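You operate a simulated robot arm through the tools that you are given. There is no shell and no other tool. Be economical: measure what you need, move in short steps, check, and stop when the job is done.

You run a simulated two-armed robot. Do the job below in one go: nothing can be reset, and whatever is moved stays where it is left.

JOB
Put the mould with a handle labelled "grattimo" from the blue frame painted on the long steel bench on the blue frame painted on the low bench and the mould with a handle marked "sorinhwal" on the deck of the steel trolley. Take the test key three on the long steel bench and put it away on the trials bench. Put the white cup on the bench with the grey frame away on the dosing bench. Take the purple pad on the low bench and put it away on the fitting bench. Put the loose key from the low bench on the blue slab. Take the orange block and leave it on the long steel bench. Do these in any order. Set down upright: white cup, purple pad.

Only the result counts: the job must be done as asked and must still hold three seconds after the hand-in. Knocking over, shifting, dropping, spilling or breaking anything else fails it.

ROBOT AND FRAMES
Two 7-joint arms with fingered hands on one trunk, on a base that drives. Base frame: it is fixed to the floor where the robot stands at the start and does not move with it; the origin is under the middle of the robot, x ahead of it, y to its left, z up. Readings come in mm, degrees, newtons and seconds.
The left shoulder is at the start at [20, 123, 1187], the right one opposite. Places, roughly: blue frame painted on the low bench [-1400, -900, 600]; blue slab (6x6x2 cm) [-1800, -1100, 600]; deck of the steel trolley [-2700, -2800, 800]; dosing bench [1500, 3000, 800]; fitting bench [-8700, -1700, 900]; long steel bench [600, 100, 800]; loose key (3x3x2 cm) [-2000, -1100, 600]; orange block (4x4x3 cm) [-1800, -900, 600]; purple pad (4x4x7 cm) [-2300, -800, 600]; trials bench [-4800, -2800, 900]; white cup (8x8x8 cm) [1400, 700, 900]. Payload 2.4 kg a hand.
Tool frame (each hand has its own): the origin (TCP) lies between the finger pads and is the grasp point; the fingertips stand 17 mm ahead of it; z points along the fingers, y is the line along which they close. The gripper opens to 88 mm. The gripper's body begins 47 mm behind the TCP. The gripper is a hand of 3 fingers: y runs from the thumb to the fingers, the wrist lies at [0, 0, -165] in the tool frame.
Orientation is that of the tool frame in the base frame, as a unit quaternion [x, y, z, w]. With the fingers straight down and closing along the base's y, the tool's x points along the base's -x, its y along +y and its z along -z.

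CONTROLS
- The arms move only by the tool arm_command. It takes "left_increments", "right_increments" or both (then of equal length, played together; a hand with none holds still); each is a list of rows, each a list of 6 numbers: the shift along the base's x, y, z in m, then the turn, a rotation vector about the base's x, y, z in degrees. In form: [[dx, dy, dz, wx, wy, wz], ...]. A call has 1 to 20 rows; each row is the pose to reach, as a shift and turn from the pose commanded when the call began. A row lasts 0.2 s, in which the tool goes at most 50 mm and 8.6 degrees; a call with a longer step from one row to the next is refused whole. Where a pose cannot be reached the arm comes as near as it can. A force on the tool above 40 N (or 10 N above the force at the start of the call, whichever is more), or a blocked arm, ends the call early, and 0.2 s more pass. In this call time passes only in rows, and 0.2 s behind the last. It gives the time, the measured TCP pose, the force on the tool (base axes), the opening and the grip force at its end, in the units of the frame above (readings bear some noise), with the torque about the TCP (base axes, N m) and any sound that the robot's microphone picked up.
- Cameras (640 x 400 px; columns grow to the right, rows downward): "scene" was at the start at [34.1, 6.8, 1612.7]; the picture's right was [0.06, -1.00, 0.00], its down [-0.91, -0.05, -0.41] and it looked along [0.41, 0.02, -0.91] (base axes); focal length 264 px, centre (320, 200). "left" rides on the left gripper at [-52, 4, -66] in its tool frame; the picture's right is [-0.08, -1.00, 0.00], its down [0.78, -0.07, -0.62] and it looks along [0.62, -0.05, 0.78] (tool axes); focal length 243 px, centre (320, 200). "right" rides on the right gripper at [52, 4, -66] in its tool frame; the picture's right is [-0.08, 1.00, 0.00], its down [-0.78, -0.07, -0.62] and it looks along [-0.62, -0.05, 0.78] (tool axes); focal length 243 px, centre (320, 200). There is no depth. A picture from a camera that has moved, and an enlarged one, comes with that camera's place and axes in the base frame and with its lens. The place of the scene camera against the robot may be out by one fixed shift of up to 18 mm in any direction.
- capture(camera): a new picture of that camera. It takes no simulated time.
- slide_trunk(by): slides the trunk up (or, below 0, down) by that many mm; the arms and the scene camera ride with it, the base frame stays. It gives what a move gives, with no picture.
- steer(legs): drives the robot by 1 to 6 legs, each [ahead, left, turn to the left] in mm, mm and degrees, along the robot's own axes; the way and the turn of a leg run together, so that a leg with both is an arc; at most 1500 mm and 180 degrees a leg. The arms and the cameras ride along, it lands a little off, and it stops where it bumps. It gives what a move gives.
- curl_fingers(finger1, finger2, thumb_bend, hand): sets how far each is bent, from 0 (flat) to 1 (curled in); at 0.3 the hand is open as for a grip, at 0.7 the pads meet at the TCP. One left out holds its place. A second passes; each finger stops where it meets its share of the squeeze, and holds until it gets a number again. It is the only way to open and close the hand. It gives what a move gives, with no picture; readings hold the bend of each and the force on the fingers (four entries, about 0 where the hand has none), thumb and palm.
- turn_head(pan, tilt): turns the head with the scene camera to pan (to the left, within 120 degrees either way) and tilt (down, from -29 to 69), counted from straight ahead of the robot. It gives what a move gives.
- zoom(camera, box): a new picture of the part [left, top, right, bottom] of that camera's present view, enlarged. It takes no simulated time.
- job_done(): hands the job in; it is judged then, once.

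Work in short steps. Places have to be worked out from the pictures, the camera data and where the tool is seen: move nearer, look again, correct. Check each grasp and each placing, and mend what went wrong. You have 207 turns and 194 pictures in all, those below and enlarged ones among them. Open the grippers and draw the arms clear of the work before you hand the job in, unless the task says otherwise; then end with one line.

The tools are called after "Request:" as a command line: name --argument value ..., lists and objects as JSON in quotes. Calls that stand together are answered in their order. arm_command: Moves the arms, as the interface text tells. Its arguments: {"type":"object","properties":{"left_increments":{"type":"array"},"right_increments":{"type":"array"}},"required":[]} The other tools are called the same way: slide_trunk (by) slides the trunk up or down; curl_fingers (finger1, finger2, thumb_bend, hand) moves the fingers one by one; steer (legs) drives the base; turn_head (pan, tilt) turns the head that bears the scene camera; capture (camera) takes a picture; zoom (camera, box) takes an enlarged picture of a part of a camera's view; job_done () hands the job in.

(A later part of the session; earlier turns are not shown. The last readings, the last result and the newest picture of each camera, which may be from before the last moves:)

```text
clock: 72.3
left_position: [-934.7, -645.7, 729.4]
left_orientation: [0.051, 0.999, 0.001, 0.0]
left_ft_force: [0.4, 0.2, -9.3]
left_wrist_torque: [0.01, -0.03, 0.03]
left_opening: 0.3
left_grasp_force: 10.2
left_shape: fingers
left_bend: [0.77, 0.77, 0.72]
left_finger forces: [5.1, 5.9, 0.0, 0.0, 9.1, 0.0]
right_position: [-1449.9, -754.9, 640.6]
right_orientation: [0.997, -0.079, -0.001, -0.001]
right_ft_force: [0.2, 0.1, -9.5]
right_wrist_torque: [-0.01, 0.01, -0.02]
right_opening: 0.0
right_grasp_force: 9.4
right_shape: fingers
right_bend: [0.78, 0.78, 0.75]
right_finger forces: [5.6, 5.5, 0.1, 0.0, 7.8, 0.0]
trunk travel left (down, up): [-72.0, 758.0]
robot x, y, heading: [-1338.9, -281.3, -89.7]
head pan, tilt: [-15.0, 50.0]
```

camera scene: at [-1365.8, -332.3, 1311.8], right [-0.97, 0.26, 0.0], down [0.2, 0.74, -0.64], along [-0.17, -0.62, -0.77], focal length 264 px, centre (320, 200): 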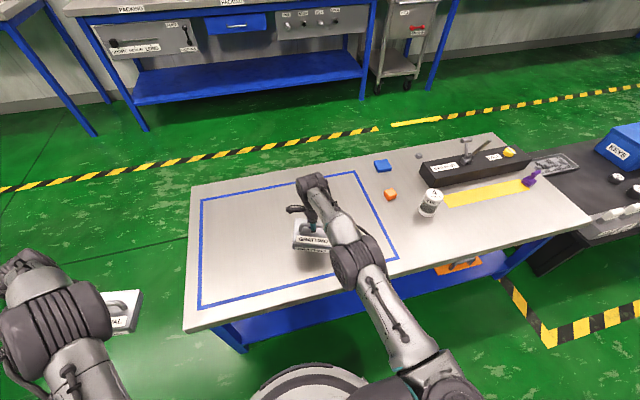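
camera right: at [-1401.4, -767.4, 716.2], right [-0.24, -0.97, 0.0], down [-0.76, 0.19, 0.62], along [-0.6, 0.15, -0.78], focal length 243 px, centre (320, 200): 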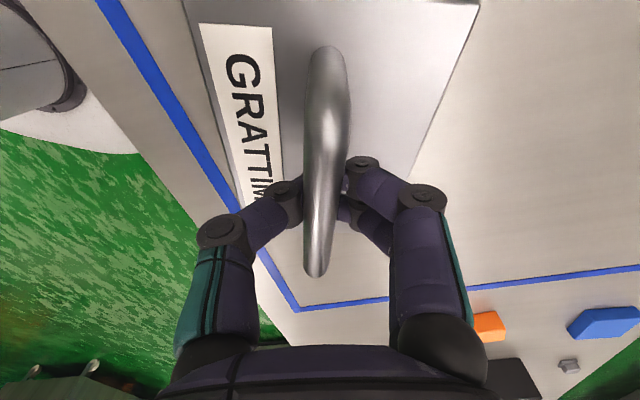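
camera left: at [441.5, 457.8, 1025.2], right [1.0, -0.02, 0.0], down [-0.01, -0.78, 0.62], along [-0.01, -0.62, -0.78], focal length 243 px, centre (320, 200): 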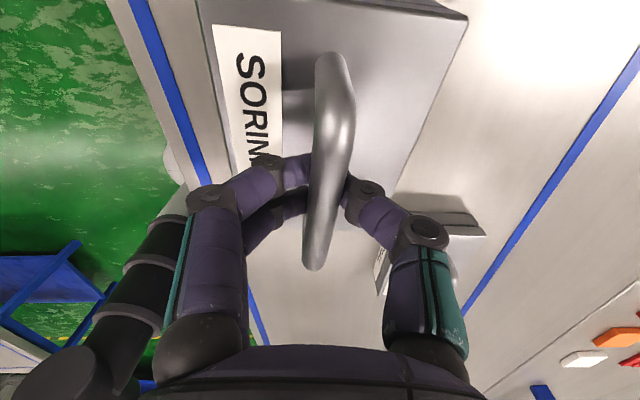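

Request:
slide_trunk --by -6

Request:
capture --camera "scene"

```text
clock: 72.8
left_position: [-935.5, -646.7, 724.8]
left_orientation: [0.051, 0.999, 0.001, 0.0]
left_ft_force: [0.4, -0.4, -9.5]
left_wrist_torque: [0.05, -0.01, -0.03]
left_opening: 0.1
left_grasp_force: 10.0
left_shape: fingers
left_bend: [0.77, 0.77, 0.72]
left_finger forces: [5.1, 5.9, 0.1, 0.0, 9.0, 0.1]
right_position: [-1452.0, -754.6, 635.9]
right_orientation: [0.997, -0.078, -0.001, -0.001]
right_ft_force: [0.0, 0.1, -9.7]
right_wrist_torque: [0.0, -0.04, -0.02]
right_opening: 0.0
right_grasp_force: 9.3
right_shape: fingers
right_bend: [0.78, 0.78, 0.75]
right_finger forces: [5.6, 5.6, 0.1, 0.0, 7.8, 0.0]
trunk travel left (down, up): [-66.0, 764.0]
robot x, y, heading: [-1342.7, -280.6, -89.7]
head pan, tilt: [-15.0, 50.0]
```

```text
143 pictures are left
camera scene: at [-1365.7, -332.3, 1297.8], right [-0.97, 0.26, 0.0], down [0.2, 0.74, -0.64], along [-0.17, -0.62, -0.77], focal length 264 px, centre (320, 200)
```

scene: 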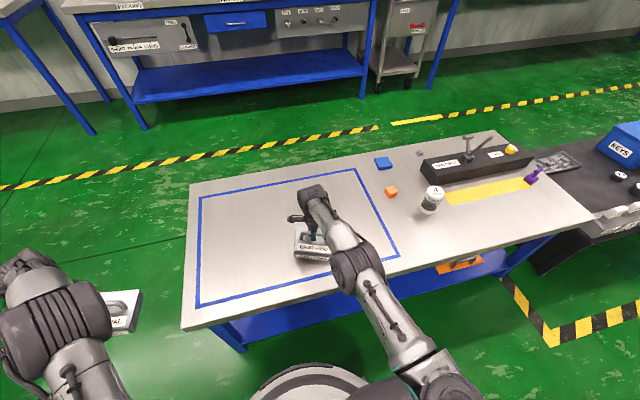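

Nearly at the surface but still fully loaded. I continue in small steps.

Request:
slide_trunk --by -5

Request:
slide_trunk --by -4

```text
clock: 73.4
left_position: [-934.8, -645.7, 718.6]
left_orientation: [0.051, 0.999, 0.001, 0.0]
left_ft_force: [-0.2, -0.2, -9.2]
left_wrist_torque: [0.02, 0.0, -0.01]
left_opening: 0.1
left_grasp_force: 10.6
left_shape: fingers
left_bend: [0.77, 0.77, 0.72]
left_finger forces: [5.0, 6.0, 0.1, 0.1, 9.0, 0.0]
right_position: [-1451.7, -754.0, 630.2]
right_orientation: [0.997, -0.078, -0.002, -0.002]
right_ft_force: [0.1, -0.4, -9.7]
right_wrist_torque: [-0.01, 0.01, -0.05]
right_opening: 0.0
right_grasp_force: 9.5
right_shape: fingers
right_bend: [0.78, 0.78, 0.75]
right_finger forces: [5.6, 5.5, 0.1, 0.1, 8.0, 0.0]
trunk travel left (down, up): [-61.0, 769.0]
robot x, y, heading: [-1337.7, -275.5, -90.1]
head pan, tilt: [-15.0, 50.0]
```

```text
clock: 73.9
left_position: [-933.8, -647.4, 715.0]
left_orientation: [0.051, 0.999, 0.002, 0.0]
left_ft_force: [1.0, -0.4, -9.1]
left_wrist_torque: [0.02, -0.04, 0.01]
left_opening: 0.1
left_grasp_force: 10.0
left_shape: fingers
left_bend: [0.77, 0.77, 0.72]
left_finger forces: [5.0, 5.8, 0.0, 0.0, 9.0, 0.1]
right_position: [-1450.3, -754.2, 625.5]
right_orientation: [0.997, -0.078, -0.001, 0.0]
right_ft_force: [0.6, 0.0, -9.1]
right_wrist_torque: [-0.01, -0.01, 0.02]
right_opening: 0.0
right_grasp_force: 8.9
right_shape: fingers
right_bend: [0.78, 0.78, 0.75]
right_finger forces: [6.2, 5.1, 0.0, 0.0, 7.8, 0.0]
trunk travel left (down, up): [-57.0, 773.0]
robot x, y, heading: [-1341.3, -282.7, -89.9]
head pan, tilt: [-15.0, 50.0]
```

Request:
slide_trunk --by -4

Request:
slide_trunk --by -4

Request:
capture --camera "right"

```text
clock: 74.5
left_position: [-934.5, -646.2, 710.1]
left_orientation: [0.052, 0.999, 0.001, 0.0]
left_ft_force: [-0.1, -0.3, -10.2]
left_wrist_torque: [0.0, 0.01, 0.0]
left_opening: 0.0
left_grasp_force: 10.3
left_shape: fingers
left_bend: [0.77, 0.77, 0.72]
left_finger forces: [5.2, 5.8, 0.0, 0.1, 9.0, 0.1]
right_position: [-1450.8, -754.8, 621.9]
right_orientation: [0.997, -0.078, -0.001, -0.001]
right_ft_force: [-0.3, 0.1, -8.7]
right_wrist_torque: [0.03, 0.0, 0.04]
right_opening: 0.0
right_grasp_force: 9.6
right_shape: fingers
right_bend: [0.78, 0.78, 0.75]
right_finger forces: [6.8, 4.6, 0.0, 0.0, 7.7, 0.1]
trunk travel left (down, up): [-53.0, 777.0]
robot x, y, heading: [-1340.6, -284.6, -90.1]
head pan, tilt: [-15.0, 50.0]
```

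```text
clock: 75.0
left_position: [-935.0, -645.9, 707.1]
left_orientation: [0.051, 0.999, 0.0, -0.001]
left_ft_force: [0.4, 1.0, -11.6]
left_wrist_torque: [-0.01, -0.02, 0.0]
left_opening: 0.0
left_grasp_force: 10.2
left_shape: fingers
left_bend: [0.77, 0.77, 0.72]
left_finger forces: [5.0, 5.9, 0.0, 0.1, 9.1, 0.1]
right_position: [-1451.8, -752.9, 619.1]
right_orientation: [0.997, -0.078, -0.001, -0.001]
right_ft_force: [1.6, 0.1, -6.7]
right_wrist_torque: [0.02, 0.01, 0.02]
right_opening: 0.0
right_grasp_force: 9.3
right_shape: fingers
right_bend: [0.78, 0.79, 0.76]
right_finger forces: [6.7, 4.3, 0.0, 0.0, 7.9, 0.1]
trunk travel left (down, up): [-49.0, 781.0]
robot x, y, heading: [-1341.0, -277.0, -89.8]
head pan, tilt: [-15.0, 50.0]
```

```text
142 pictures are left
camera right: at [-1401.4, -767.3, 685.3], right [-0.24, -0.97, 0.0], down [-0.76, 0.19, 0.62], along [-0.6, 0.15, -0.78], focal length 243 px, centre (320, 200)
```

right: 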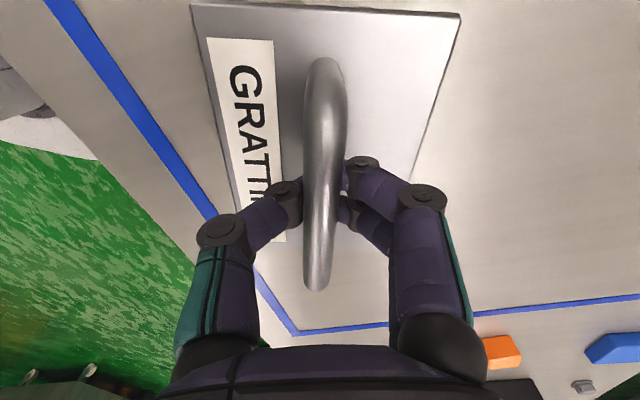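

The load is dropping at TCP≈620, so the mould is touching. Two more small steps.

Request:
slide_trunk --by -3

Request:
slide_trunk --by -3

```text
clock: 75.5
left_position: [-934.4, -646.4, 704.0]
left_orientation: [0.052, 0.999, 0.001, 0.0]
left_ft_force: [0.4, 0.5, -9.1]
left_wrist_torque: [0.03, -0.03, 0.03]
left_opening: 0.0
left_grasp_force: 10.2
left_shape: fingers
left_bend: [0.77, 0.77, 0.72]
left_finger forces: [5.1, 5.8, 0.0, 0.0, 9.0, 0.1]
right_position: [-1451.3, -755.5, 616.0]
right_orientation: [0.997, -0.078, -0.001, 0.0]
right_ft_force: [0.1, -0.4, -1.7]
right_wrist_torque: [-0.03, 0.01, -0.03]
right_opening: 0.0
right_grasp_force: 0.0
right_shape: fingers
right_bend: [0.79, 0.79, 0.77]
right_finger forces: [0.0, 0.1, 0.1, 0.0, 0.0, 0.1]
trunk travel left (down, up): [-46.0, 784.0]
robot x, y, heading: [-1342.5, -281.6, -89.9]
head pan, tilt: [-15.0, 50.0]
```

```text
clock: 76.0
left_position: [-934.9, -645.5, 701.6]
left_orientation: [0.051, 0.999, 0.0, 0.0]
left_ft_force: [-0.8, -0.5, -9.2]
left_wrist_torque: [0.04, -0.03, 0.0]
left_opening: 0.0
left_grasp_force: 10.1
left_shape: fingers
left_bend: [0.77, 0.77, 0.72]
left_finger forces: [5.0, 5.8, 0.1, 0.1, 9.1, 0.0]
right_position: [-1451.0, -755.2, 613.3]
right_orientation: [0.997, -0.078, 0.0, -0.001]
right_ft_force: [-0.5, 0.2, 0.2]
right_wrist_torque: [0.02, 0.02, 0.04]
right_opening: 0.2
right_grasp_force: 0.0
right_shape: fingers
right_bend: [0.79, 0.79, 0.77]
right_finger forces: [0.1, 0.0, 0.0, 0.1, 0.0, 0.0]
trunk travel left (down, up): [-43.0, 787.0]
robot x, y, heading: [-1340.9, -276.5, -89.8]
head pan, tilt: [-15.0, 50.0]
```

The mould is seated and the fingers are free under the bar. I go 6 mm lower so opening doesn't drag the handle, then open and rise.

Request:
slide_trunk --by -6

Request:
curl_fingers --hand "right" --finger1 0.3 --finger2 0.3 --thumb_bend 0.3

Request:
capture --camera "right"

```text
clock: 76.6
left_position: [-935.1, -645.2, 694.7]
left_orientation: [0.051, 0.999, 0.001, 0.0]
left_ft_force: [0.3, -0.2, -8.7]
left_wrist_torque: [-0.02, -0.01, 0.01]
left_opening: 0.0
left_grasp_force: 9.9
left_shape: fingers
left_bend: [0.77, 0.77, 0.72]
left_finger forces: [5.1, 5.8, 0.0, 0.0, 9.0, 0.1]
right_position: [-1450.7, -755.2, 607.3]
right_orientation: [0.997, -0.078, 0.0, -0.001]
right_ft_force: [0.1, 0.3, -0.2]
right_wrist_torque: [0.02, 0.01, -0.01]
right_opening: 0.0
right_grasp_force: 0.0
right_shape: fingers
right_bend: [0.79, 0.79, 0.77]
right_finger forces: [0.1, 0.0, 0.0, 0.0, 0.0, 0.0]
trunk travel left (down, up): [-37.0, 793.0]
robot x, y, heading: [-1339.0, -275.5, -90.1]
head pan, tilt: [-15.0, 50.0]
```

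```text
clock: 77.6
left_position: [-934.5, -645.0, 694.7]
left_orientation: [0.051, 0.999, 0.001, -0.001]
left_ft_force: [-0.5, -0.4, -9.6]
left_wrist_torque: [0.04, 0.01, 0.0]
left_opening: 0.0
left_grasp_force: 9.9
left_shape: fingers
left_bend: [0.77, 0.77, 0.72]
left_finger forces: [5.0, 5.9, 0.0, 0.0, 9.0, 0.1]
right_position: [-1450.8, -754.1, 606.5]
right_orientation: [0.997, -0.079, 0.0, -0.001]
right_ft_force: [0.1, 0.5, -0.9]
right_wrist_torque: [0.0, -0.03, -0.01]
right_opening: 84.1
right_grasp_force: 0.1
right_shape: fingers
right_bend: [0.3, 0.3, 0.3]
right_finger forces: [0.0, 0.1, 0.0, 0.0, 0.1, 0.0]
trunk travel left (down, up): [-37.0, 793.0]
robot x, y, heading: [-1340.7, -278.8, -89.8]
head pan, tilt: [-15.0, 50.0]
```

```text
141 pictures are left
camera right: at [-1401.4, -767.0, 673.6], right [-0.24, -0.97, 0.0], down [-0.76, 0.19, 0.62], along [-0.6, 0.15, -0.78], focal length 243 px, centre (320, 200)
```

right: 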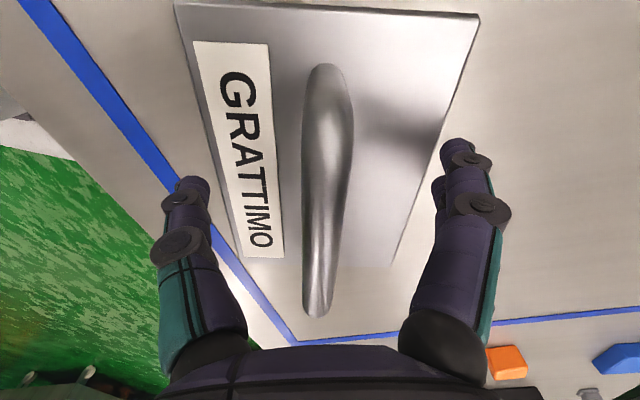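

Grattimo stands inside the frame and is released cleanly. I raise the trunk, pull the right hand back, bring the left mould up and inward, then drive around the east end of the low bench.

Request:
slide_trunk --by 160

Request:
arm_command --left_increments '[[-0.02, 0.02, 0.03, 0, 0, 0], [-0.04, 0.04, 0.06, 0, 0, 0], [-0.06, 0.05, 0.09, 0, 0, 0], [-0.08, 0.05, 0.12, 0, 0, 0], [-0.1, 0.05, 0.15, 0, 0, 0]]' --right_increments '[[0, 0.03, 0.03, 0, 0, 0], [-0.02, 0.06, 0.04, 0, 0, 0], [-0.04, 0.09, 0.05, 0, 0, 0], [-0.06, 0.12, 0.06, 0, 0, 0], [-0.08, 0.15, 0.06, 0, 0, 0]]'

Request:
capture --camera "left"

Request:
capture --camera "scene"

```text
clock: 79.4
left_position: [-933.8, -645.7, 854.8]
left_orientation: [0.051, 0.999, 0.001, 0.0]
left_ft_force: [0.0, 0.1, -10.2]
left_wrist_torque: [0.02, 0.0, 0.03]
left_opening: 0.0
left_grasp_force: 9.8
left_shape: fingers
left_bend: [0.77, 0.77, 0.72]
left_finger forces: [5.0, 5.8, 0.0, 0.0, 9.1, 0.0]
right_position: [-1451.2, -753.2, 766.8]
right_orientation: [0.997, -0.078, -0.002, 0.0]
right_ft_force: [0.5, -0.3, -0.6]
right_wrist_torque: [0.04, 0.0, 0.01]
right_opening: 84.1
right_grasp_force: 0.0
right_shape: fingers
right_bend: [0.3, 0.3, 0.3]
right_finger forces: [0.1, 0.0, 0.0, 0.1, 0.0, 0.0]
trunk travel left (down, up): [-197.0, 633.0]
robot x, y, heading: [-1340.9, -281.3, -90.0]
head pan, tilt: [-15.0, 50.0]
```

```text
clock: 80.6
left_position: [-1034.2, -594.0, 1004.5]
left_orientation: [0.051, 0.999, 0.002, 0.0]
left_ft_force: [-0.6, 1.2, -9.3]
left_wrist_torque: [0.06, -0.01, -0.03]
left_opening: 0.1
left_grasp_force: 10.1
left_shape: fingers
left_bend: [0.78, 0.77, 0.73]
left_finger forces: [5.3, 5.2, 0.0, 0.0, 9.3, 0.0]
right_position: [-1530.7, -599.5, 828.2]
right_orientation: [0.997, -0.078, 0.0, 0.0]
right_ft_force: [-0.2, -0.3, -0.1]
right_wrist_torque: [0.06, 0.02, 0.03]
right_opening: 84.3
right_grasp_force: 0.1
right_shape: fingers
right_bend: [0.3, 0.3, 0.3]
right_finger forces: [0.1, 0.0, 0.0, 0.0, 0.0, 0.0]
trunk travel left (down, up): [-197.0, 633.0]
robot x, y, heading: [-1341.5, -281.6, -90.1]
head pan, tilt: [-15.0, 50.0]
```

```text
140 pictures are left
camera left: at [-982.4, -595.2, 1071.9], right [-0.02, -1.0, 0.0], down [-0.78, 0.01, 0.62], along [-0.62, 0.01, -0.78], focal length 243 px, centre (320, 200)
```

left: 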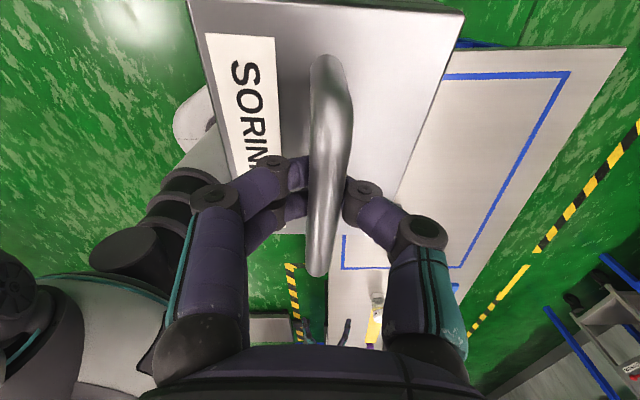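

```text
139 pictures are left
camera scene: at [-1366.2, -331.0, 1428.9], right [-0.97, 0.26, 0.0], down [0.2, 0.74, -0.64], along [-0.17, -0.62, -0.77], focal length 264 px, centre (320, 200)
```

scene: 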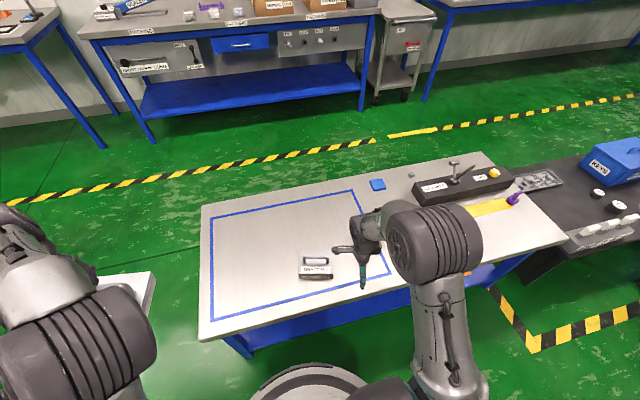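

Grattimo sits well inside the frame. Now I drive around to the south side of the low bench.

Request:
steer --legs '[[-150, 0, 0], [0, 800, 0], [1480, 0, 0], [0, 0, 180], [0, 1400, 0]]'

Request:
turn_head --pan 0 --tilt 45

Request:
capture --camera "scene"

```text
clock: 107.0
left_position: [-2242.5, -1302.5, 1005.5]
left_orientation: [0.998, -0.064, 0.0, 0.001]
left_ft_force: [0.9, 0.2, -9.4]
left_wrist_torque: [-0.05, 0.0, -0.01]
left_opening: 0.0
left_grasp_force: 9.2
left_shape: fingers
left_bend: [0.78, 0.77, 0.74]
left_finger forces: [4.5, 5.5, 0.0, 0.1, 8.1, 0.0]
right_position: [-1745.7, -1310.6, 827.7]
right_orientation: [0.091, 0.996, 0.0, 0.001]
right_ft_force: [0.2, 1.3, 0.3]
right_wrist_torque: [-0.01, -0.01, -0.01]
right_opening: 84.4
right_grasp_force: 0.0
right_shape: fingers
right_bend: [0.3, 0.3, 0.3]
right_finger forces: [0.1, 0.0, 0.0, 0.1, 0.0, 0.1]
trunk travel left (down, up): [-197.0, 633.0]
robot x, y, heading: [-1941.4, -1627.5, 88.6]
head pan, tilt: [-15.0, 50.0]
```

```text
clock: 107.8
left_position: [-2241.9, -1303.1, 1004.4]
left_orientation: [0.998, -0.064, 0.0, 0.001]
left_ft_force: [-0.5, -0.1, -10.2]
left_wrist_torque: [0.01, 0.01, 0.01]
left_opening: 0.0
left_grasp_force: 8.7
left_shape: fingers
left_bend: [0.78, 0.77, 0.74]
left_finger forces: [4.8, 5.2, 0.1, 0.0, 8.0, 0.1]
right_position: [-1745.7, -1309.8, 827.9]
right_orientation: [0.091, 0.996, -0.001, 0.0]
right_ft_force: [0.5, 0.9, -0.3]
right_wrist_torque: [-0.03, 0.0, 0.0]
right_opening: 84.0
right_grasp_force: 0.1
right_shape: fingers
right_bend: [0.3, 0.3, 0.3]
right_finger forces: [0.1, 0.0, 0.1, 0.1, 0.0, 0.0]
trunk travel left (down, up): [-197.0, 633.0]
robot x, y, heading: [-1941.9, -1628.3, 88.5]
head pan, tilt: [0.0, 45.0]
```

```text
138 pictures are left
camera scene: at [-1948.0, -1559.8, 1435.7], right [1.0, -0.02, 0.0], down [-0.02, -0.71, -0.71], along [0.02, 0.71, -0.71], focal length 264 px, centre (320, 200)
```

scene: 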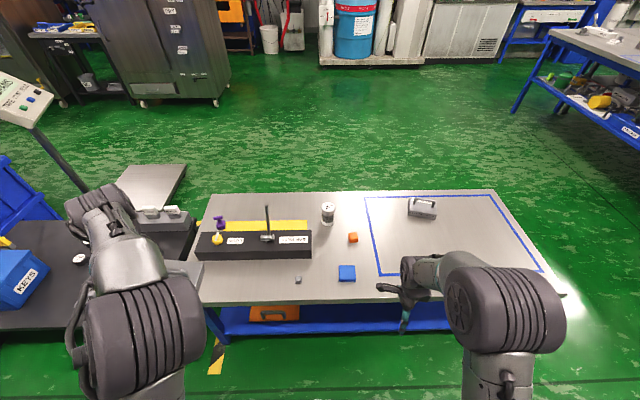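

Key, slab and orange block are visible near the south edge. I zoom in on them.

Request:
zoom --camera "scene" --box '[190, 180, 390, 305]'

```text
3.20 times, centred on (290, 242) of scene
camera zoom: at [-1948.0, -1559.8, 1435.7], right [1.0, -0.02, 0.0], down [-0.02, -0.71, -0.71], along [0.02, 0.71, -0.71], focal length 845 px, centre (416, 64)
```

zoom: 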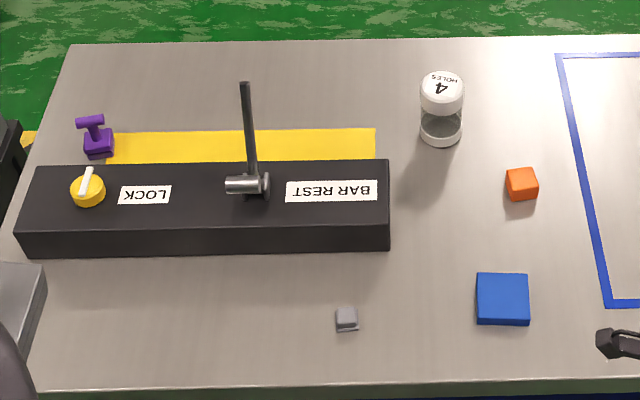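

Key at about [-2014, -1066], slab about [-1834, -1045]. I drive up close to the bench and turn the right hand back to its original yaw, so it closes across x.

Request:
steer --legs '[[0, 100, 1.5], [220, 0, 0]]'

Request:
arm_command --right_increments '[[0, 0, 0, 0, 0, 8], [0, 0, 0, 0, 0, 16], [0, 0, 0, 0, 0, 24], [0, 0, 0, 0, 0, 32], [0, 0, 0, 0, 0, 40], [0, 0, 0, 0, 0, 48], [0, 0, 0, 0, 0, 56], [0, 0, 0, 0, 0, 64], [0, 0, 0, 0, 0, 72], [0, 0, 0, 0, 0, 80], [0, 0, 0, 0, 0, 88], [0, 0, 0, 0, 0, 96], [0, 0, 0, 0, 0, 98.5]]'

Request:
capture --camera "right"

Request:
capture --camera "scene"

```text
clock: 110.3
left_position: [-2348.5, -1081.5, 1004.3]
left_orientation: [0.999, -0.053, 0.0, 0.001]
left_ft_force: [0.3, 0.7, -9.1]
left_wrist_torque: [0.03, -0.01, -0.01]
left_opening: 0.0
left_grasp_force: 9.5
left_shape: fingers
left_bend: [0.78, 0.77, 0.75]
left_finger forces: [6.0, 5.6, 0.0, 0.0, 7.3, 0.0]
right_position: [-1853.2, -1078.6, 827.8]
right_orientation: [0.081, 0.997, 0.0, 0.001]
right_ft_force: [-0.6, -0.2, 0.1]
right_wrist_torque: [0.02, -0.02, 0.0]
right_opening: 84.2
right_grasp_force: 0.0
right_shape: fingers
right_bend: [0.3, 0.3, 0.3]
right_finger forces: [0.0, 0.0, 0.0, 0.0, 0.1, 0.1]
trunk travel left (down, up): [-197.0, 633.0]
robot x, y, heading: [-2046.1, -1401.6, 89.6]
head pan, tilt: [0.0, 45.0]
```

```text
clock: 113.1
left_position: [-2349.6, -1082.1, 1004.6]
left_orientation: [0.999, -0.053, 0.0, 0.0]
left_ft_force: [-0.9, -0.3, -9.2]
left_wrist_torque: [-0.01, 0.04, 0.01]
left_opening: 0.0
left_grasp_force: 9.4
left_shape: fingers
left_bend: [0.78, 0.77, 0.75]
left_finger forces: [5.2, 5.5, 0.0, 0.0, 7.9, 0.0]
right_position: [-1852.8, -1079.0, 827.4]
right_orientation: [-0.703, 0.711, 0.0, 0.0]
right_ft_force: [-0.5, -0.5, 0.3]
right_wrist_torque: [0.01, -0.02, 0.03]
right_opening: 84.5
right_grasp_force: 0.2
right_shape: fingers
right_bend: [0.3, 0.3, 0.3]
right_finger forces: [0.0, 0.0, 0.0, 0.0, 0.1, 0.1]
trunk travel left (down, up): [-197.0, 633.0]
robot x, y, heading: [-2040.5, -1398.0, 90.2]
head pan, tilt: [0.0, 45.0]
```

```text
136 pictures are left
camera right: at [-1859.5, -1131.7, 894.0], right [-1.0, 0.09, 0.0], down [0.07, 0.78, 0.62], along [0.06, 0.62, -0.78], focal length 243 px, centre (320, 200)
```

right: 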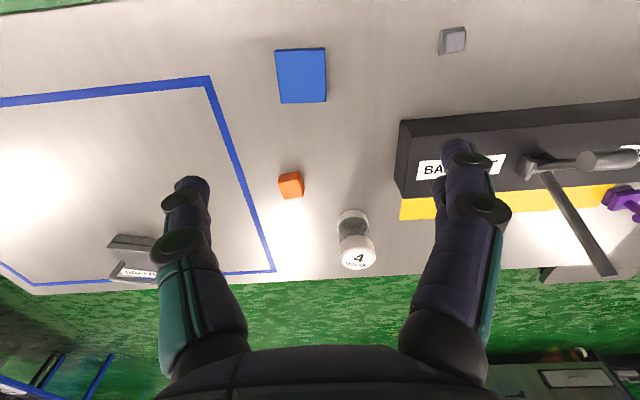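

```text
135 pictures are left
camera scene: at [-2049.9, -1332.1, 1435.7], right [1.0, 0.0, 0.0], down [0.0, -0.71, -0.71], along [0.0, 0.71, -0.71], focal length 264 px, centre (320, 200)
```

scene: 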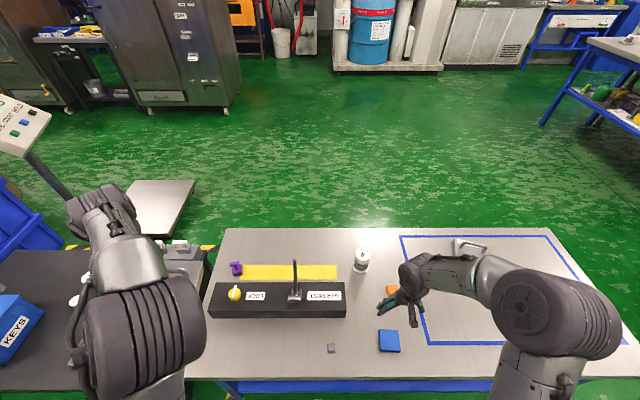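

The key works out to about [-2011, -1087] and the slab about [-1828, -1067]. I move above the key and look again.

Request:
arm_command --right_increments '[[-0.04, 0, 0, 0, 0, 0], [-0.08, 0, 0, 0, 0, 0], [-0.12, -0.005, -0.01, 0, 0, 0], [-0.158, -0.008, -0.03, 0, 0, 0], [-0.158, -0.008, -0.07, 0, 0, 0], [-0.158, -0.008, -0.11, 0, 0, 0], [-0.158, -0.008, -0.15, 0, 0, 0], [-0.158, -0.008, -0.19, 0, 0, 0]]'

Request:
capture --camera "right"

```text
clock: 114.9
left_position: [-2349.0, -1081.5, 1005.7]
left_orientation: [0.999, -0.053, 0.0, 0.002]
left_ft_force: [0.8, 0.4, -9.0]
left_wrist_torque: [0.01, -0.01, 0.03]
left_opening: 0.0
left_grasp_force: 8.9
left_shape: fingers
left_bend: [0.78, 0.77, 0.75]
left_finger forces: [5.3, 5.6, 0.1, 0.0, 7.8, 0.1]
right_position: [-2010.7, -1087.6, 638.7]
right_orientation: [-0.704, 0.711, 0.0, 0.0]
right_ft_force: [-0.8, -0.5, 0.8]
right_wrist_torque: [0.03, 0.01, 0.0]
right_opening: 84.1
right_grasp_force: 0.0
right_shape: fingers
right_bend: [0.3, 0.3, 0.3]
right_finger forces: [0.0, 0.0, 0.0, 0.2, 0.0, 0.0]
trunk travel left (down, up): [-197.0, 633.0]
robot x, y, heading: [-2045.2, -1397.1, 89.6]
head pan, tilt: [0.0, 45.0]
```

```text
134 pictures are left
camera right: at [-2016.8, -1140.2, 705.2], right [-1.0, 0.1, 0.0], down [0.08, 0.78, 0.62], along [0.06, 0.62, -0.78], focal length 243 px, centre (320, 200)
```

right: 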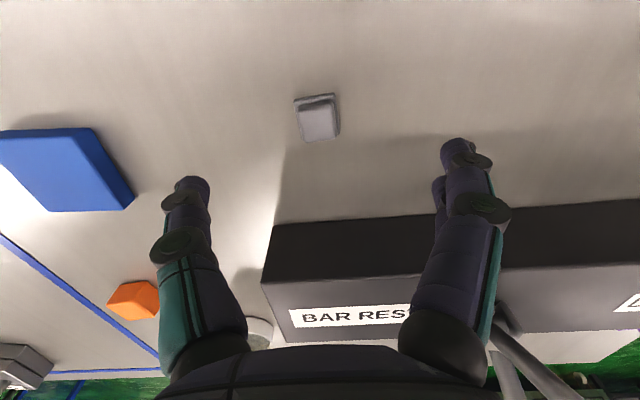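

The key centre is on the TCP's x and y within a few millimetres. I go down to TCP z≈567 with partly closed fingers.

Request:
curl_fingers --hand "right" --finger1 0.42 --finger2 0.42 --thumb_bend 0.42

Request:
arm_command --right_increments '[[0, 0.002, -0.025, 0, 0, 0], [0, 0.002, -0.045, 0, 0, 0], [0, 0.002, -0.06, 0, 0, 0], [0, 0.002, -0.071, 0, 0, 0]]'

Request:
capture --camera "right"

```text
clock: 115.9
left_position: [-2349.8, -1082.3, 1004.6]
left_orientation: [0.999, -0.053, 0.0, 0.002]
left_ft_force: [0.7, 0.7, -9.0]
left_wrist_torque: [-0.02, 0.0, 0.0]
left_opening: 0.1
left_grasp_force: 9.4
left_shape: fingers
left_bend: [0.78, 0.77, 0.75]
left_finger forces: [5.3, 5.4, 0.0, 0.0, 7.9, 0.1]
right_position: [-2008.8, -1088.5, 638.2]
right_orientation: [-0.702, 0.712, 0.0, 0.0]
right_ft_force: [-0.2, -0.4, -0.4]
right_wrist_torque: [0.0, 0.0, 0.0]
right_opening: 58.7
right_grasp_force: 0.0
right_shape: fingers
right_bend: [0.42, 0.42, 0.42]
right_finger forces: [0.0, 0.0, 0.0, 0.0, 0.0, 0.1]
trunk travel left (down, up): [-197.0, 633.0]
robot x, y, heading: [-2044.7, -1398.1, 89.9]
head pan, tilt: [0.0, 45.0]
```

```text
clock: 116.9
left_position: [-2348.7, -1084.0, 1005.7]
left_orientation: [0.999, -0.054, 0.0, 0.0]
left_ft_force: [-0.6, -1.0, -9.8]
left_wrist_torque: [0.01, -0.03, 0.03]
left_opening: 0.0
left_grasp_force: 9.9
left_shape: fingers
left_bend: [0.78, 0.77, 0.75]
left_finger forces: [5.3, 5.5, 0.0, 0.1, 8.1, 0.1]
right_position: [-2010.1, -1085.5, 569.8]
right_orientation: [-0.702, 0.712, 0.003, 0.002]
right_ft_force: [2.7, -3.7, 41.7]
right_wrist_torque: [-0.11, 0.46, 0.03]
right_opening: 59.5
right_grasp_force: 20.9
right_shape: fingers
right_bend: [0.45, 0.44, 0.42]
right_finger forces: [14.8, 12.3, 0.0, 0.0, 14.5, 0.0]
trunk travel left (down, up): [-197.0, 633.0]
robot x, y, heading: [-2046.0, -1396.8, 89.6]
head pan, tilt: [0.0, 45.0]
```

```text
133 pictures are left
camera right: at [-2017.3, -1138.2, 636.2], right [-1.0, 0.1, 0.0], down [0.08, 0.78, 0.63], along [0.06, 0.62, -0.78], focal length 243 px, centre (320, 200)
```

right: 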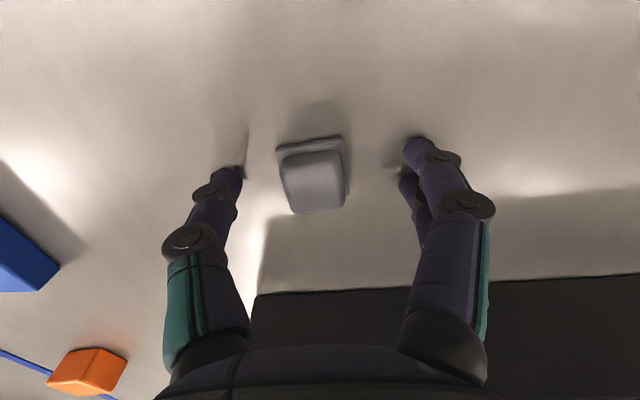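

The fingertips touched the bench at TCP 570, because they reach lower when less curled. I rise 6 mm, curl to ~0.52, then go down again gently.

Request:
arm_command --right_increments '[[0, 0, 0.006, 0, 0, 0]]'

Request:
curl_fingers --hand "right" --finger1 0.52 --finger2 0.52 --thumb_bend 0.52

Request:
capture --camera "right"

```text
clock: 117.3
left_position: [-2350.3, -1081.1, 1004.1]
left_orientation: [0.999, -0.053, 0.0, 0.001]
left_ft_force: [0.7, 0.3, -9.2]
left_wrist_torque: [0.0, -0.03, -0.01]
left_opening: 0.0
left_grasp_force: 8.8
left_shape: fingers
left_bend: [0.78, 0.77, 0.75]
left_finger forces: [5.3, 5.4, 0.0, 0.1, 7.8, 0.0]
right_position: [-2011.5, -1086.3, 572.6]
right_orientation: [-0.703, 0.711, -0.001, 0.0]
right_ft_force: [-0.7, 0.1, -0.2]
right_wrist_torque: [0.0, 0.01, -0.03]
right_opening: 58.2
right_grasp_force: 0.0
right_shape: fingers
right_bend: [0.42, 0.42, 0.42]
right_finger forces: [0.1, 0.1, 0.1, 0.0, 0.1, 0.1]
trunk travel left (down, up): [-197.0, 633.0]
robot x, y, heading: [-2043.9, -1395.5, 89.7]
head pan, tilt: [0.0, 45.0]
```

```text
clock: 118.3
left_position: [-2349.8, -1082.2, 1004.7]
left_orientation: [0.999, -0.053, 0.0, 0.001]
left_ft_force: [0.4, -0.5, -10.0]
left_wrist_torque: [-0.04, 0.02, -0.02]
left_opening: 0.2
left_grasp_force: 8.9
left_shape: fingers
left_bend: [0.78, 0.77, 0.75]
left_finger forces: [5.3, 5.2, 0.0, 0.1, 8.0, 0.1]
right_position: [-2010.7, -1085.6, 573.2]
right_orientation: [-0.703, 0.711, 0.0, 0.0]
right_ft_force: [-0.3, 0.4, -0.4]
right_wrist_torque: [-0.03, 0.0, 0.0]
right_opening: 35.8
right_grasp_force: 0.1
right_shape: fingers
right_bend: [0.52, 0.52, 0.52]
right_finger forces: [0.0, 0.0, 0.1, 0.0, 0.0, 0.1]
trunk travel left (down, up): [-197.0, 633.0]
robot x, y, heading: [-2047.3, -1399.2, 89.8]
head pan, tilt: [0.0, 45.0]
```

```text
132 pictures are left
camera right: at [-2017.6, -1137.6, 640.2], right [-1.0, 0.1, 0.0], down [0.07, 0.78, 0.62], along [0.06, 0.62, -0.78], focal length 243 px, centre (320, 200)
```

right: 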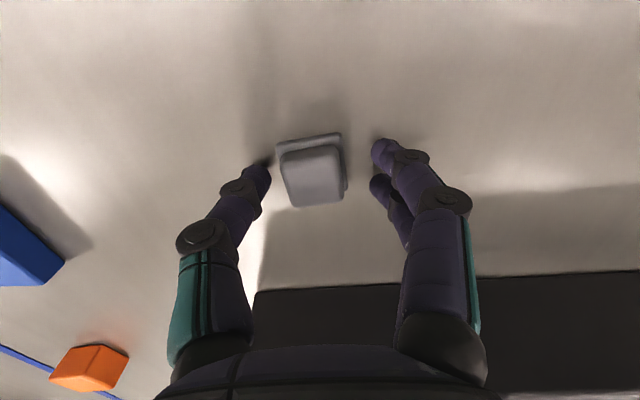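

The key sits between the tips, slightly toward +x. I shift +3 mm in x, go down 6 mm and close.

Request:
arm_command --right_increments '[[0.003, 0, -0.003, 0, 0, 0], [0.003, 0, -0.007, 0, 0, 0]]'

Request:
curl_fingers --hand "right" --finger1 0.65 --finger2 0.65 --thumb_bend 0.65

Request:
capture --camera "right"

```text
clock: 118.8
left_position: [-2349.4, -1083.2, 1004.4]
left_orientation: [0.999, -0.054, 0.002, 0.001]
left_ft_force: [0.8, -0.7, -10.0]
left_wrist_torque: [-0.02, -0.01, 0.01]
left_opening: 0.0
left_grasp_force: 9.5
left_shape: fingers
left_bend: [0.78, 0.77, 0.75]
left_finger forces: [5.4, 5.3, 0.0, 0.0, 8.1, 0.0]
right_position: [-2010.3, -1084.0, 570.8]
right_orientation: [-0.703, 0.711, 0.002, 0.001]
right_ft_force: [0.5, -7.2, 33.3]
right_wrist_torque: [-0.17, -0.04, -0.07]
right_opening: 37.0
right_grasp_force: 16.3
right_shape: fingers
right_bend: [0.55, 0.54, 0.53]
right_finger forces: [8.8, 7.3, 0.0, 0.1, 16.6, 0.0]
trunk travel left (down, up): [-197.0, 633.0]
robot x, y, heading: [-2042.6, -1395.6, 90.0]
head pan, tilt: [0.0, 45.0]
stopped in row 2 (right hand): the force on the tool passed its limit (the readings are from after the stop); the commanded pose is now the measured one
```

```text
clock: 119.8
left_position: [-2349.5, -1083.0, 1004.8]
left_orientation: [0.999, -0.053, 0.0, -0.001]
left_ft_force: [0.6, -0.5, -9.7]
left_wrist_torque: [-0.02, 0.02, 0.03]
left_opening: 0.2
left_grasp_force: 9.7
left_shape: fingers
left_bend: [0.78, 0.77, 0.75]
left_finger forces: [5.3, 5.5, 0.1, 0.1, 7.8, 0.0]
right_position: [-2010.1, -1083.7, 570.5]
right_orientation: [-0.703, 0.711, 0.002, 0.002]
right_ft_force: [2.3, 3.0, 28.1]
right_wrist_torque: [0.04, -0.36, 0.02]
right_opening: 19.8
right_grasp_force: 17.0
right_shape: fingers
right_bend: [0.64, 0.63, 0.64]
right_finger forces: [5.4, 5.4, 0.0, 0.0, 22.9, 0.0]
trunk travel left (down, up): [-197.0, 633.0]
robot x, y, heading: [-2047.9, -1397.1, 90.0]
head pan, tilt: [0.0, 45.0]
```

```text
131 pictures are left
camera right: at [-2015.5, -1136.3, 636.8], right [-1.0, 0.1, 0.0], down [0.08, 0.78, 0.63], along [0.06, 0.62, -0.78], focal length 243 px, centre (320, 200)
```

right: 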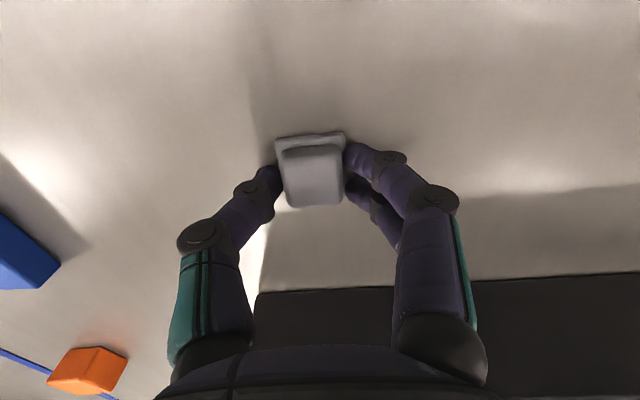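

Pinched, but pressing on the bench, which must be at z≈550. I ease up 3 mm, tighten slightly, and lift.

Request:
arm_command --right_increments '[[0, 0, 0.003, 0, 0, 0]]'

Request:
curl_fingers --hand "right" --finger1 0.7 --finger2 0.7 --thumb_bend 0.7

Request:
arm_command --right_increments '[[0, 0, 0.02, 0, 0, 0], [0, 0, 0.05, 0, 0, 0], [0, 0, 0.08, 0, 0, 0]]'

Request:
capture --camera "right"

```text
clock: 120.2
left_position: [-2350.0, -1081.6, 1004.3]
left_orientation: [0.999, -0.053, 0.0, 0.0]
left_ft_force: [-0.4, 0.7, -9.7]
left_wrist_torque: [-0.03, 0.03, 0.0]
left_opening: 0.0
left_grasp_force: 9.6
left_shape: fingers
left_bend: [0.78, 0.77, 0.75]
left_finger forces: [5.5, 5.6, 0.1, 0.0, 7.8, 0.0]
right_position: [-2009.6, -1084.5, 572.5]
right_orientation: [-0.703, 0.711, 0.0, -0.001]
right_ft_force: [-0.6, 0.3, -0.7]
right_wrist_torque: [-0.02, 0.0, 0.0]
right_opening: 19.6
right_grasp_force: 4.4
right_shape: fingers
right_bend: [0.61, 0.61, 0.62]
right_finger forces: [1.9, 1.9, 0.1, 0.0, 3.8, 0.0]
trunk travel left (down, up): [-197.0, 633.0]
robot x, y, heading: [-2043.4, -1396.2, 89.8]
head pan, tilt: [0.0, 45.0]
```

```text
clock: 121.2
left_position: [-2349.2, -1082.5, 1005.3]
left_orientation: [0.999, -0.053, 0.0, 0.001]
left_ft_force: [0.5, 0.2, -9.1]
left_wrist_torque: [0.03, 0.03, 0.02]
left_opening: 0.1
left_grasp_force: 9.8
left_shape: fingers
left_bend: [0.78, 0.77, 0.75]
left_finger forces: [5.2, 5.5, 0.0, 0.1, 8.1, 0.0]
right_position: [-2010.1, -1084.3, 572.6]
right_orientation: [-0.703, 0.711, 0.001, 0.0]
right_ft_force: [0.3, -0.7, -0.6]
right_wrist_torque: [-0.02, 0.01, -0.01]
right_opening: 18.4
right_grasp_force: 7.7
right_shape: fingers
right_bend: [0.62, 0.61, 0.63]
right_finger forces: [3.5, 3.6, 0.1, 0.1, 6.9, 0.0]
trunk travel left (down, up): [-197.0, 633.0]
robot x, y, heading: [-2042.5, -1396.6, 89.9]
head pan, tilt: [0.0, 45.0]
```

```text
clock: 122.0
left_position: [-2349.1, -1082.6, 1004.4]
left_orientation: [0.999, -0.054, -0.001, 0.0]
left_ft_force: [-0.1, 0.0, -9.4]
left_wrist_torque: [0.02, -0.01, -0.02]
left_opening: 0.0
left_grasp_force: 9.0
left_shape: fingers
left_bend: [0.78, 0.77, 0.75]
left_finger forces: [5.2, 5.5, 0.0, 0.0, 8.1, 0.1]
right_position: [-2010.5, -1085.1, 653.0]
right_orientation: [-0.704, 0.71, 0.001, 0.0]
right_ft_force: [-0.6, 0.0, 0.3]
right_wrist_torque: [0.02, -0.02, -0.03]
right_opening: 18.4
right_grasp_force: 7.2
right_shape: fingers
right_bend: [0.62, 0.62, 0.63]
right_finger forces: [3.4, 3.5, 0.0, 0.1, 6.9, 0.0]
trunk travel left (down, up): [-197.0, 633.0]
robot x, y, heading: [-2043.4, -1398.8, 89.9]
head pan, tilt: [0.0, 45.0]
```

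```text
130 pictures are left
camera right: at [-2015.8, -1137.2, 720.1], right [-1.0, 0.1, 0.0], down [0.08, 0.78, 0.62], along [0.06, 0.62, -0.78], focal length 243 px, centre (320, 200)
```

right: 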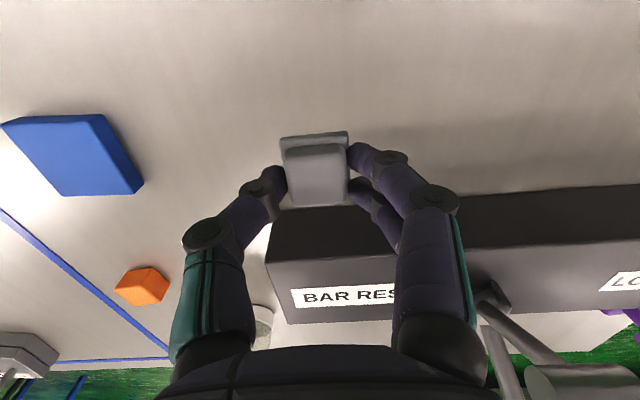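

The key is held. I carry it over the slab at about [-1829, -1069] and look.

Request:
arm_command --right_increments '[[0.045, 0.004, 0.01, 0, 0, 0], [0.09, 0.008, 0.01, 0, 0, 0], [0.135, 0.012, 0.01, 0, 0, 0], [0.181, 0.015, 0.01, 0, 0, 0]]'

Request:
capture --camera "right"

```text
clock: 123.0
left_position: [-2349.5, -1082.0, 1005.1]
left_orientation: [0.999, -0.053, 0.0, 0.001]
left_ft_force: [-0.3, 0.0, -10.3]
left_wrist_torque: [-0.01, 0.01, -0.02]
left_opening: 0.0
left_grasp_force: 10.0
left_shape: fingers
left_bend: [0.78, 0.78, 0.75]
left_finger forces: [5.6, 5.4, 0.0, 0.0, 8.0, 0.0]
right_position: [-1826.8, -1068.4, 661.8]
right_orientation: [-0.703, 0.711, 0.001, 0.0]
right_ft_force: [0.4, 0.5, -0.6]
right_wrist_torque: [-0.01, 0.0, 0.02]
right_opening: 18.8
right_grasp_force: 7.0
right_shape: fingers
right_bend: [0.62, 0.62, 0.63]
right_finger forces: [3.5, 3.4, 0.1, 0.0, 6.8, 0.0]
trunk travel left (down, up): [-197.0, 633.0]
robot x, y, heading: [-2045.7, -1392.6, 89.8]
head pan, tilt: [0.0, 45.0]
```

```text
129 pictures are left
camera right: at [-1833.0, -1121.2, 728.7], right [-1.0, 0.09, 0.0], down [0.07, 0.78, 0.62], along [0.06, 0.62, -0.78], focal length 243 px, centre (320, 200)
```

right: 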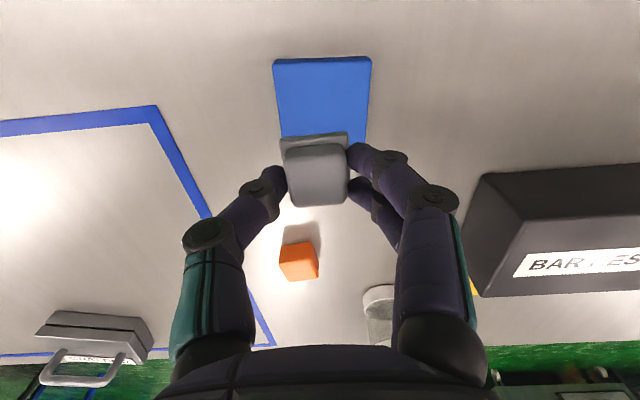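

The slab centre is at about [-1831, -1066]. I correct by a few mm and go down to ~3 mm above its top.

Request:
arm_command --right_increments '[[-0.004, 0.002, -0.02, 0, 0, 0], [-0.004, 0.002, -0.04, 0, 0, 0], [-0.004, 0.002, -0.056, 0, 0, 0], [-0.004, 0.002, -0.065, 0, 0, 0]]'

Request:
capture --camera "right"

```text
clock: 124.0
left_position: [-2348.7, -1081.7, 1005.0]
left_orientation: [0.999, -0.054, 0.0, 0.001]
left_ft_force: [0.2, -0.3, -9.5]
left_wrist_torque: [-0.01, -0.01, -0.01]
left_opening: 0.0
left_grasp_force: 9.5
left_shape: fingers
left_bend: [0.78, 0.78, 0.75]
left_finger forces: [5.4, 5.6, 0.1, 0.1, 8.0, 0.0]
right_position: [-1832.0, -1065.8, 596.0]
right_orientation: [-0.703, 0.711, 0.001, 0.0]
right_ft_force: [0.4, 0.2, 0.0]
right_wrist_torque: [-0.03, -0.01, -0.05]
right_opening: 18.5
right_grasp_force: 6.4
right_shape: fingers
right_bend: [0.62, 0.62, 0.63]
right_finger forces: [3.4, 3.5, 0.0, 0.0, 6.9, 0.0]
trunk travel left (down, up): [-197.0, 633.0]
robot x, y, heading: [-2043.1, -1395.2, 89.9]
head pan, tilt: [0.0, 45.0]
```

```text
128 pictures are left
camera right: at [-1837.8, -1118.2, 663.4], right [-1.0, 0.1, 0.0], down [0.08, 0.78, 0.62], along [0.06, 0.62, -0.78], focal length 243 px, centre (320, 200)
```

right: 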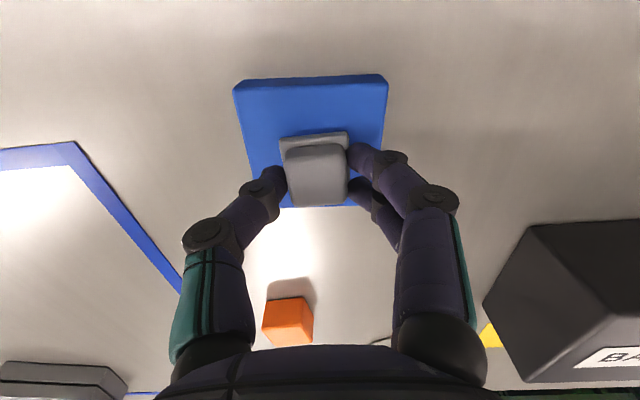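

The key is centred over the slab. I lower the last few millimetres.

Request:
arm_command --right_increments '[[0, 0, -0.0015, 0, 0, 0], [0, 0, -0.003, 0, 0, 0]]'

```text
clock: 124.6
left_position: [-2348.8, -1082.8, 1004.5]
left_orientation: [0.999, -0.054, 0.0, 0.001]
left_ft_force: [-0.2, -1.1, -8.9]
left_wrist_torque: [-0.02, -0.02, 0.01]
left_opening: 0.1
left_grasp_force: 9.4
left_shape: fingers
left_bend: [0.78, 0.78, 0.75]
left_finger forces: [5.5, 5.8, 0.0, 0.1, 8.0, 0.0]
right_position: [-1831.6, -1065.1, 593.6]
right_orientation: [-0.703, 0.711, 0.001, 0.0]
right_ft_force: [0.7, 0.3, 0.1]
right_wrist_torque: [-0.01, 0.01, -0.02]
right_opening: 18.4
right_grasp_force: 7.0
right_shape: fingers
right_bend: [0.62, 0.62, 0.63]
right_finger forces: [3.4, 3.4, 0.0, 0.1, 6.8, 0.1]
trunk travel left (down, up): [-197.0, 633.0]
robot x, y, heading: [-2042.9, -1393.1, 89.9]
head pan, tilt: [0.0, 45.0]
```

Request:
arm_command --right_increments '[[0, 0, -0.0015, 0, 0, 0], [0, 0, -0.003, 0, 0, 0]]'

Request:
zoom --camera "right" --box '[220, 60, 420, 230]'

```text
clock: 125.2
left_position: [-2348.7, -1082.0, 1004.7]
left_orientation: [0.999, -0.054, -0.001, 0.001]
left_ft_force: [-0.1, 0.7, -9.1]
left_wrist_torque: [-0.03, 0.02, -0.04]
left_opening: 0.0
left_grasp_force: 9.6
left_shape: fingers
left_bend: [0.78, 0.78, 0.75]
left_finger forces: [5.5, 5.6, 0.0, 0.0, 8.0, 0.0]
right_position: [-1832.1, -1066.4, 591.6]
right_orientation: [-0.704, 0.71, 0.002, 0.001]
right_ft_force: [0.4, -0.3, 0.0]
right_wrist_torque: [0.0, 0.0, 0.0]
right_opening: 18.5
right_grasp_force: 6.8
right_shape: fingers
right_bend: [0.62, 0.62, 0.63]
right_finger forces: [3.5, 3.5, 0.0, 0.1, 6.8, 0.0]
trunk travel left (down, up): [-197.0, 633.0]
robot x, y, heading: [-2045.2, -1397.0, 90.1]
head pan, tilt: [0.0, 45.0]
```

```text
2.35 times, centred on (320, 145) of right
camera zoom: at [-1838.1, -1119.1, 658.2], right [-1.0, 0.1, 0.0], down [0.08, 0.78, 0.62], along [0.06, 0.62, -0.78], focal length 571 px, centre (320, 329)
```

zoom: 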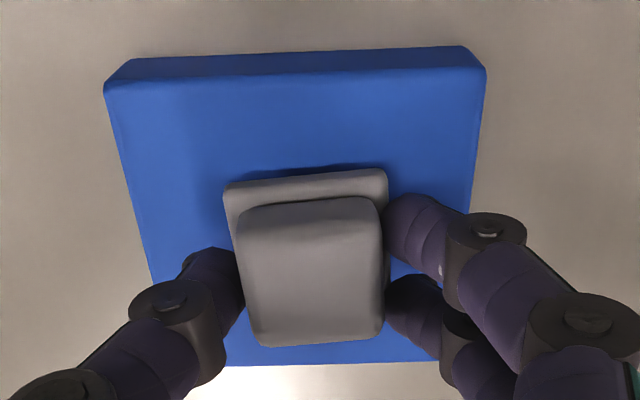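

Request:
arm_command --right_increments '[[0, 0, -0.0015, 0, 0, 0], [0, 0, -0.003, 0, 0, 0]]'

```text
clock: 125.8
left_position: [-2349.8, -1081.5, 1004.7]
left_orientation: [0.999, -0.052, 0.0, 0.002]
left_ft_force: [0.0, -0.6, -10.0]
left_wrist_torque: [-0.02, -0.01, 0.02]
left_opening: 0.0
left_grasp_force: 9.6
left_shape: fingers
left_bend: [0.78, 0.78, 0.75]
left_finger forces: [5.5, 5.6, 0.0, 0.0, 8.1, 0.1]
right_position: [-1831.5, -1065.5, 588.2]
right_orientation: [-0.702, 0.712, 0.002, 0.0]
right_ft_force: [0.8, 0.6, -0.1]
right_wrist_torque: [-0.02, -0.01, 0.02]
right_opening: 18.6
right_grasp_force: 7.0
right_shape: fingers
right_bend: [0.62, 0.62, 0.63]
right_finger forces: [3.4, 3.5, 0.1, 0.0, 6.7, 0.1]
trunk travel left (down, up): [-197.0, 633.0]
robot x, y, heading: [-2042.0, -1399.8, 90.3]
head pan, tilt: [0.0, 45.0]
```

Still no contact. I continue in 2 mm steps.

Request:
arm_command --right_increments '[[0, 0, -0.002, 0, 0, 0]]'

Request:
arm_command --right_increments '[[0, 0, -0.002, 0, 0, 0]]'

Request:
zoom --camera "right" --box '[220, 60, 420, 230]'

```text
clock: 126.2
left_position: [-2349.6, -1082.5, 1004.4]
left_orientation: [0.999, -0.053, 0.0, 0.001]
left_ft_force: [0.8, -1.0, -9.6]
left_wrist_torque: [-0.04, 0.0, -0.01]
left_opening: 0.0
left_grasp_force: 9.3
left_shape: fingers
left_bend: [0.78, 0.78, 0.75]
left_finger forces: [5.5, 5.6, 0.0, 0.0, 8.0, 0.1]
right_position: [-1833.7, -1065.7, 587.2]
right_orientation: [-0.704, 0.711, 0.002, 0.0]
right_ft_force: [0.9, 0.9, 0.1]
right_wrist_torque: [0.02, 0.01, 0.02]
right_opening: 18.2
right_grasp_force: 6.6
right_shape: fingers
right_bend: [0.62, 0.62, 0.63]
right_finger forces: [3.6, 3.5, 0.0, 0.0, 6.9, 0.0]
trunk travel left (down, up): [-197.0, 633.0]
robot x, y, heading: [-2041.5, -1396.6, 90.0]
head pan, tilt: [0.0, 45.0]
```

```text
clock: 126.6
left_position: [-2349.8, -1081.7, 1004.3]
left_orientation: [0.999, -0.053, 0.001, 0.0]
left_ft_force: [-0.5, -0.6, -9.9]
left_wrist_torque: [-0.01, 0.03, 0.01]
left_opening: 0.0
left_grasp_force: 9.1
left_shape: fingers
left_bend: [0.78, 0.77, 0.75]
left_finger forces: [5.3, 5.7, 0.0, 0.1, 8.1, 0.1]
right_position: [-1834.0, -1067.9, 585.8]
right_orientation: [-0.703, 0.711, 0.001, 0.002]
right_ft_force: [-1.8, -0.9, 18.3]
right_wrist_torque: [-0.04, 0.0, 0.02]
right_opening: 18.3
right_grasp_force: 15.3
right_shape: fingers
right_bend: [0.64, 0.63, 0.65]
right_finger forces: [7.9, 7.7, 0.1, 0.0, 15.3, 0.1]
trunk travel left (down, up): [-197.0, 633.0]
robot x, y, heading: [-2044.7, -1395.7, 89.7]
head pan, tilt: [0.0, 45.0]
```

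```text
2.35 times, centred on (320, 145) of right
camera zoom: at [-1838.8, -1119.2, 652.8], right [-1.0, 0.1, 0.0], down [0.08, 0.78, 0.63], along [0.06, 0.62, -0.78], focal length 571 px, centre (320, 329)
```

zoom: 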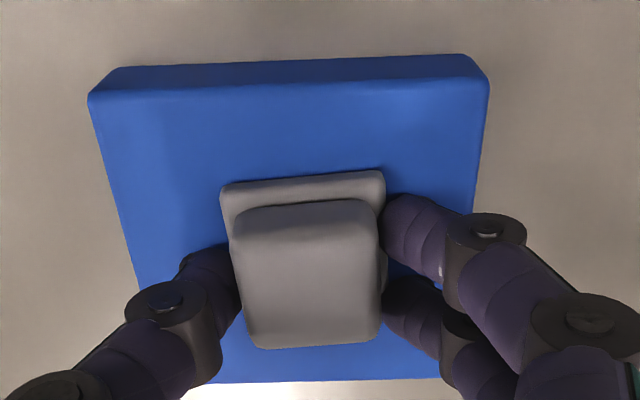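

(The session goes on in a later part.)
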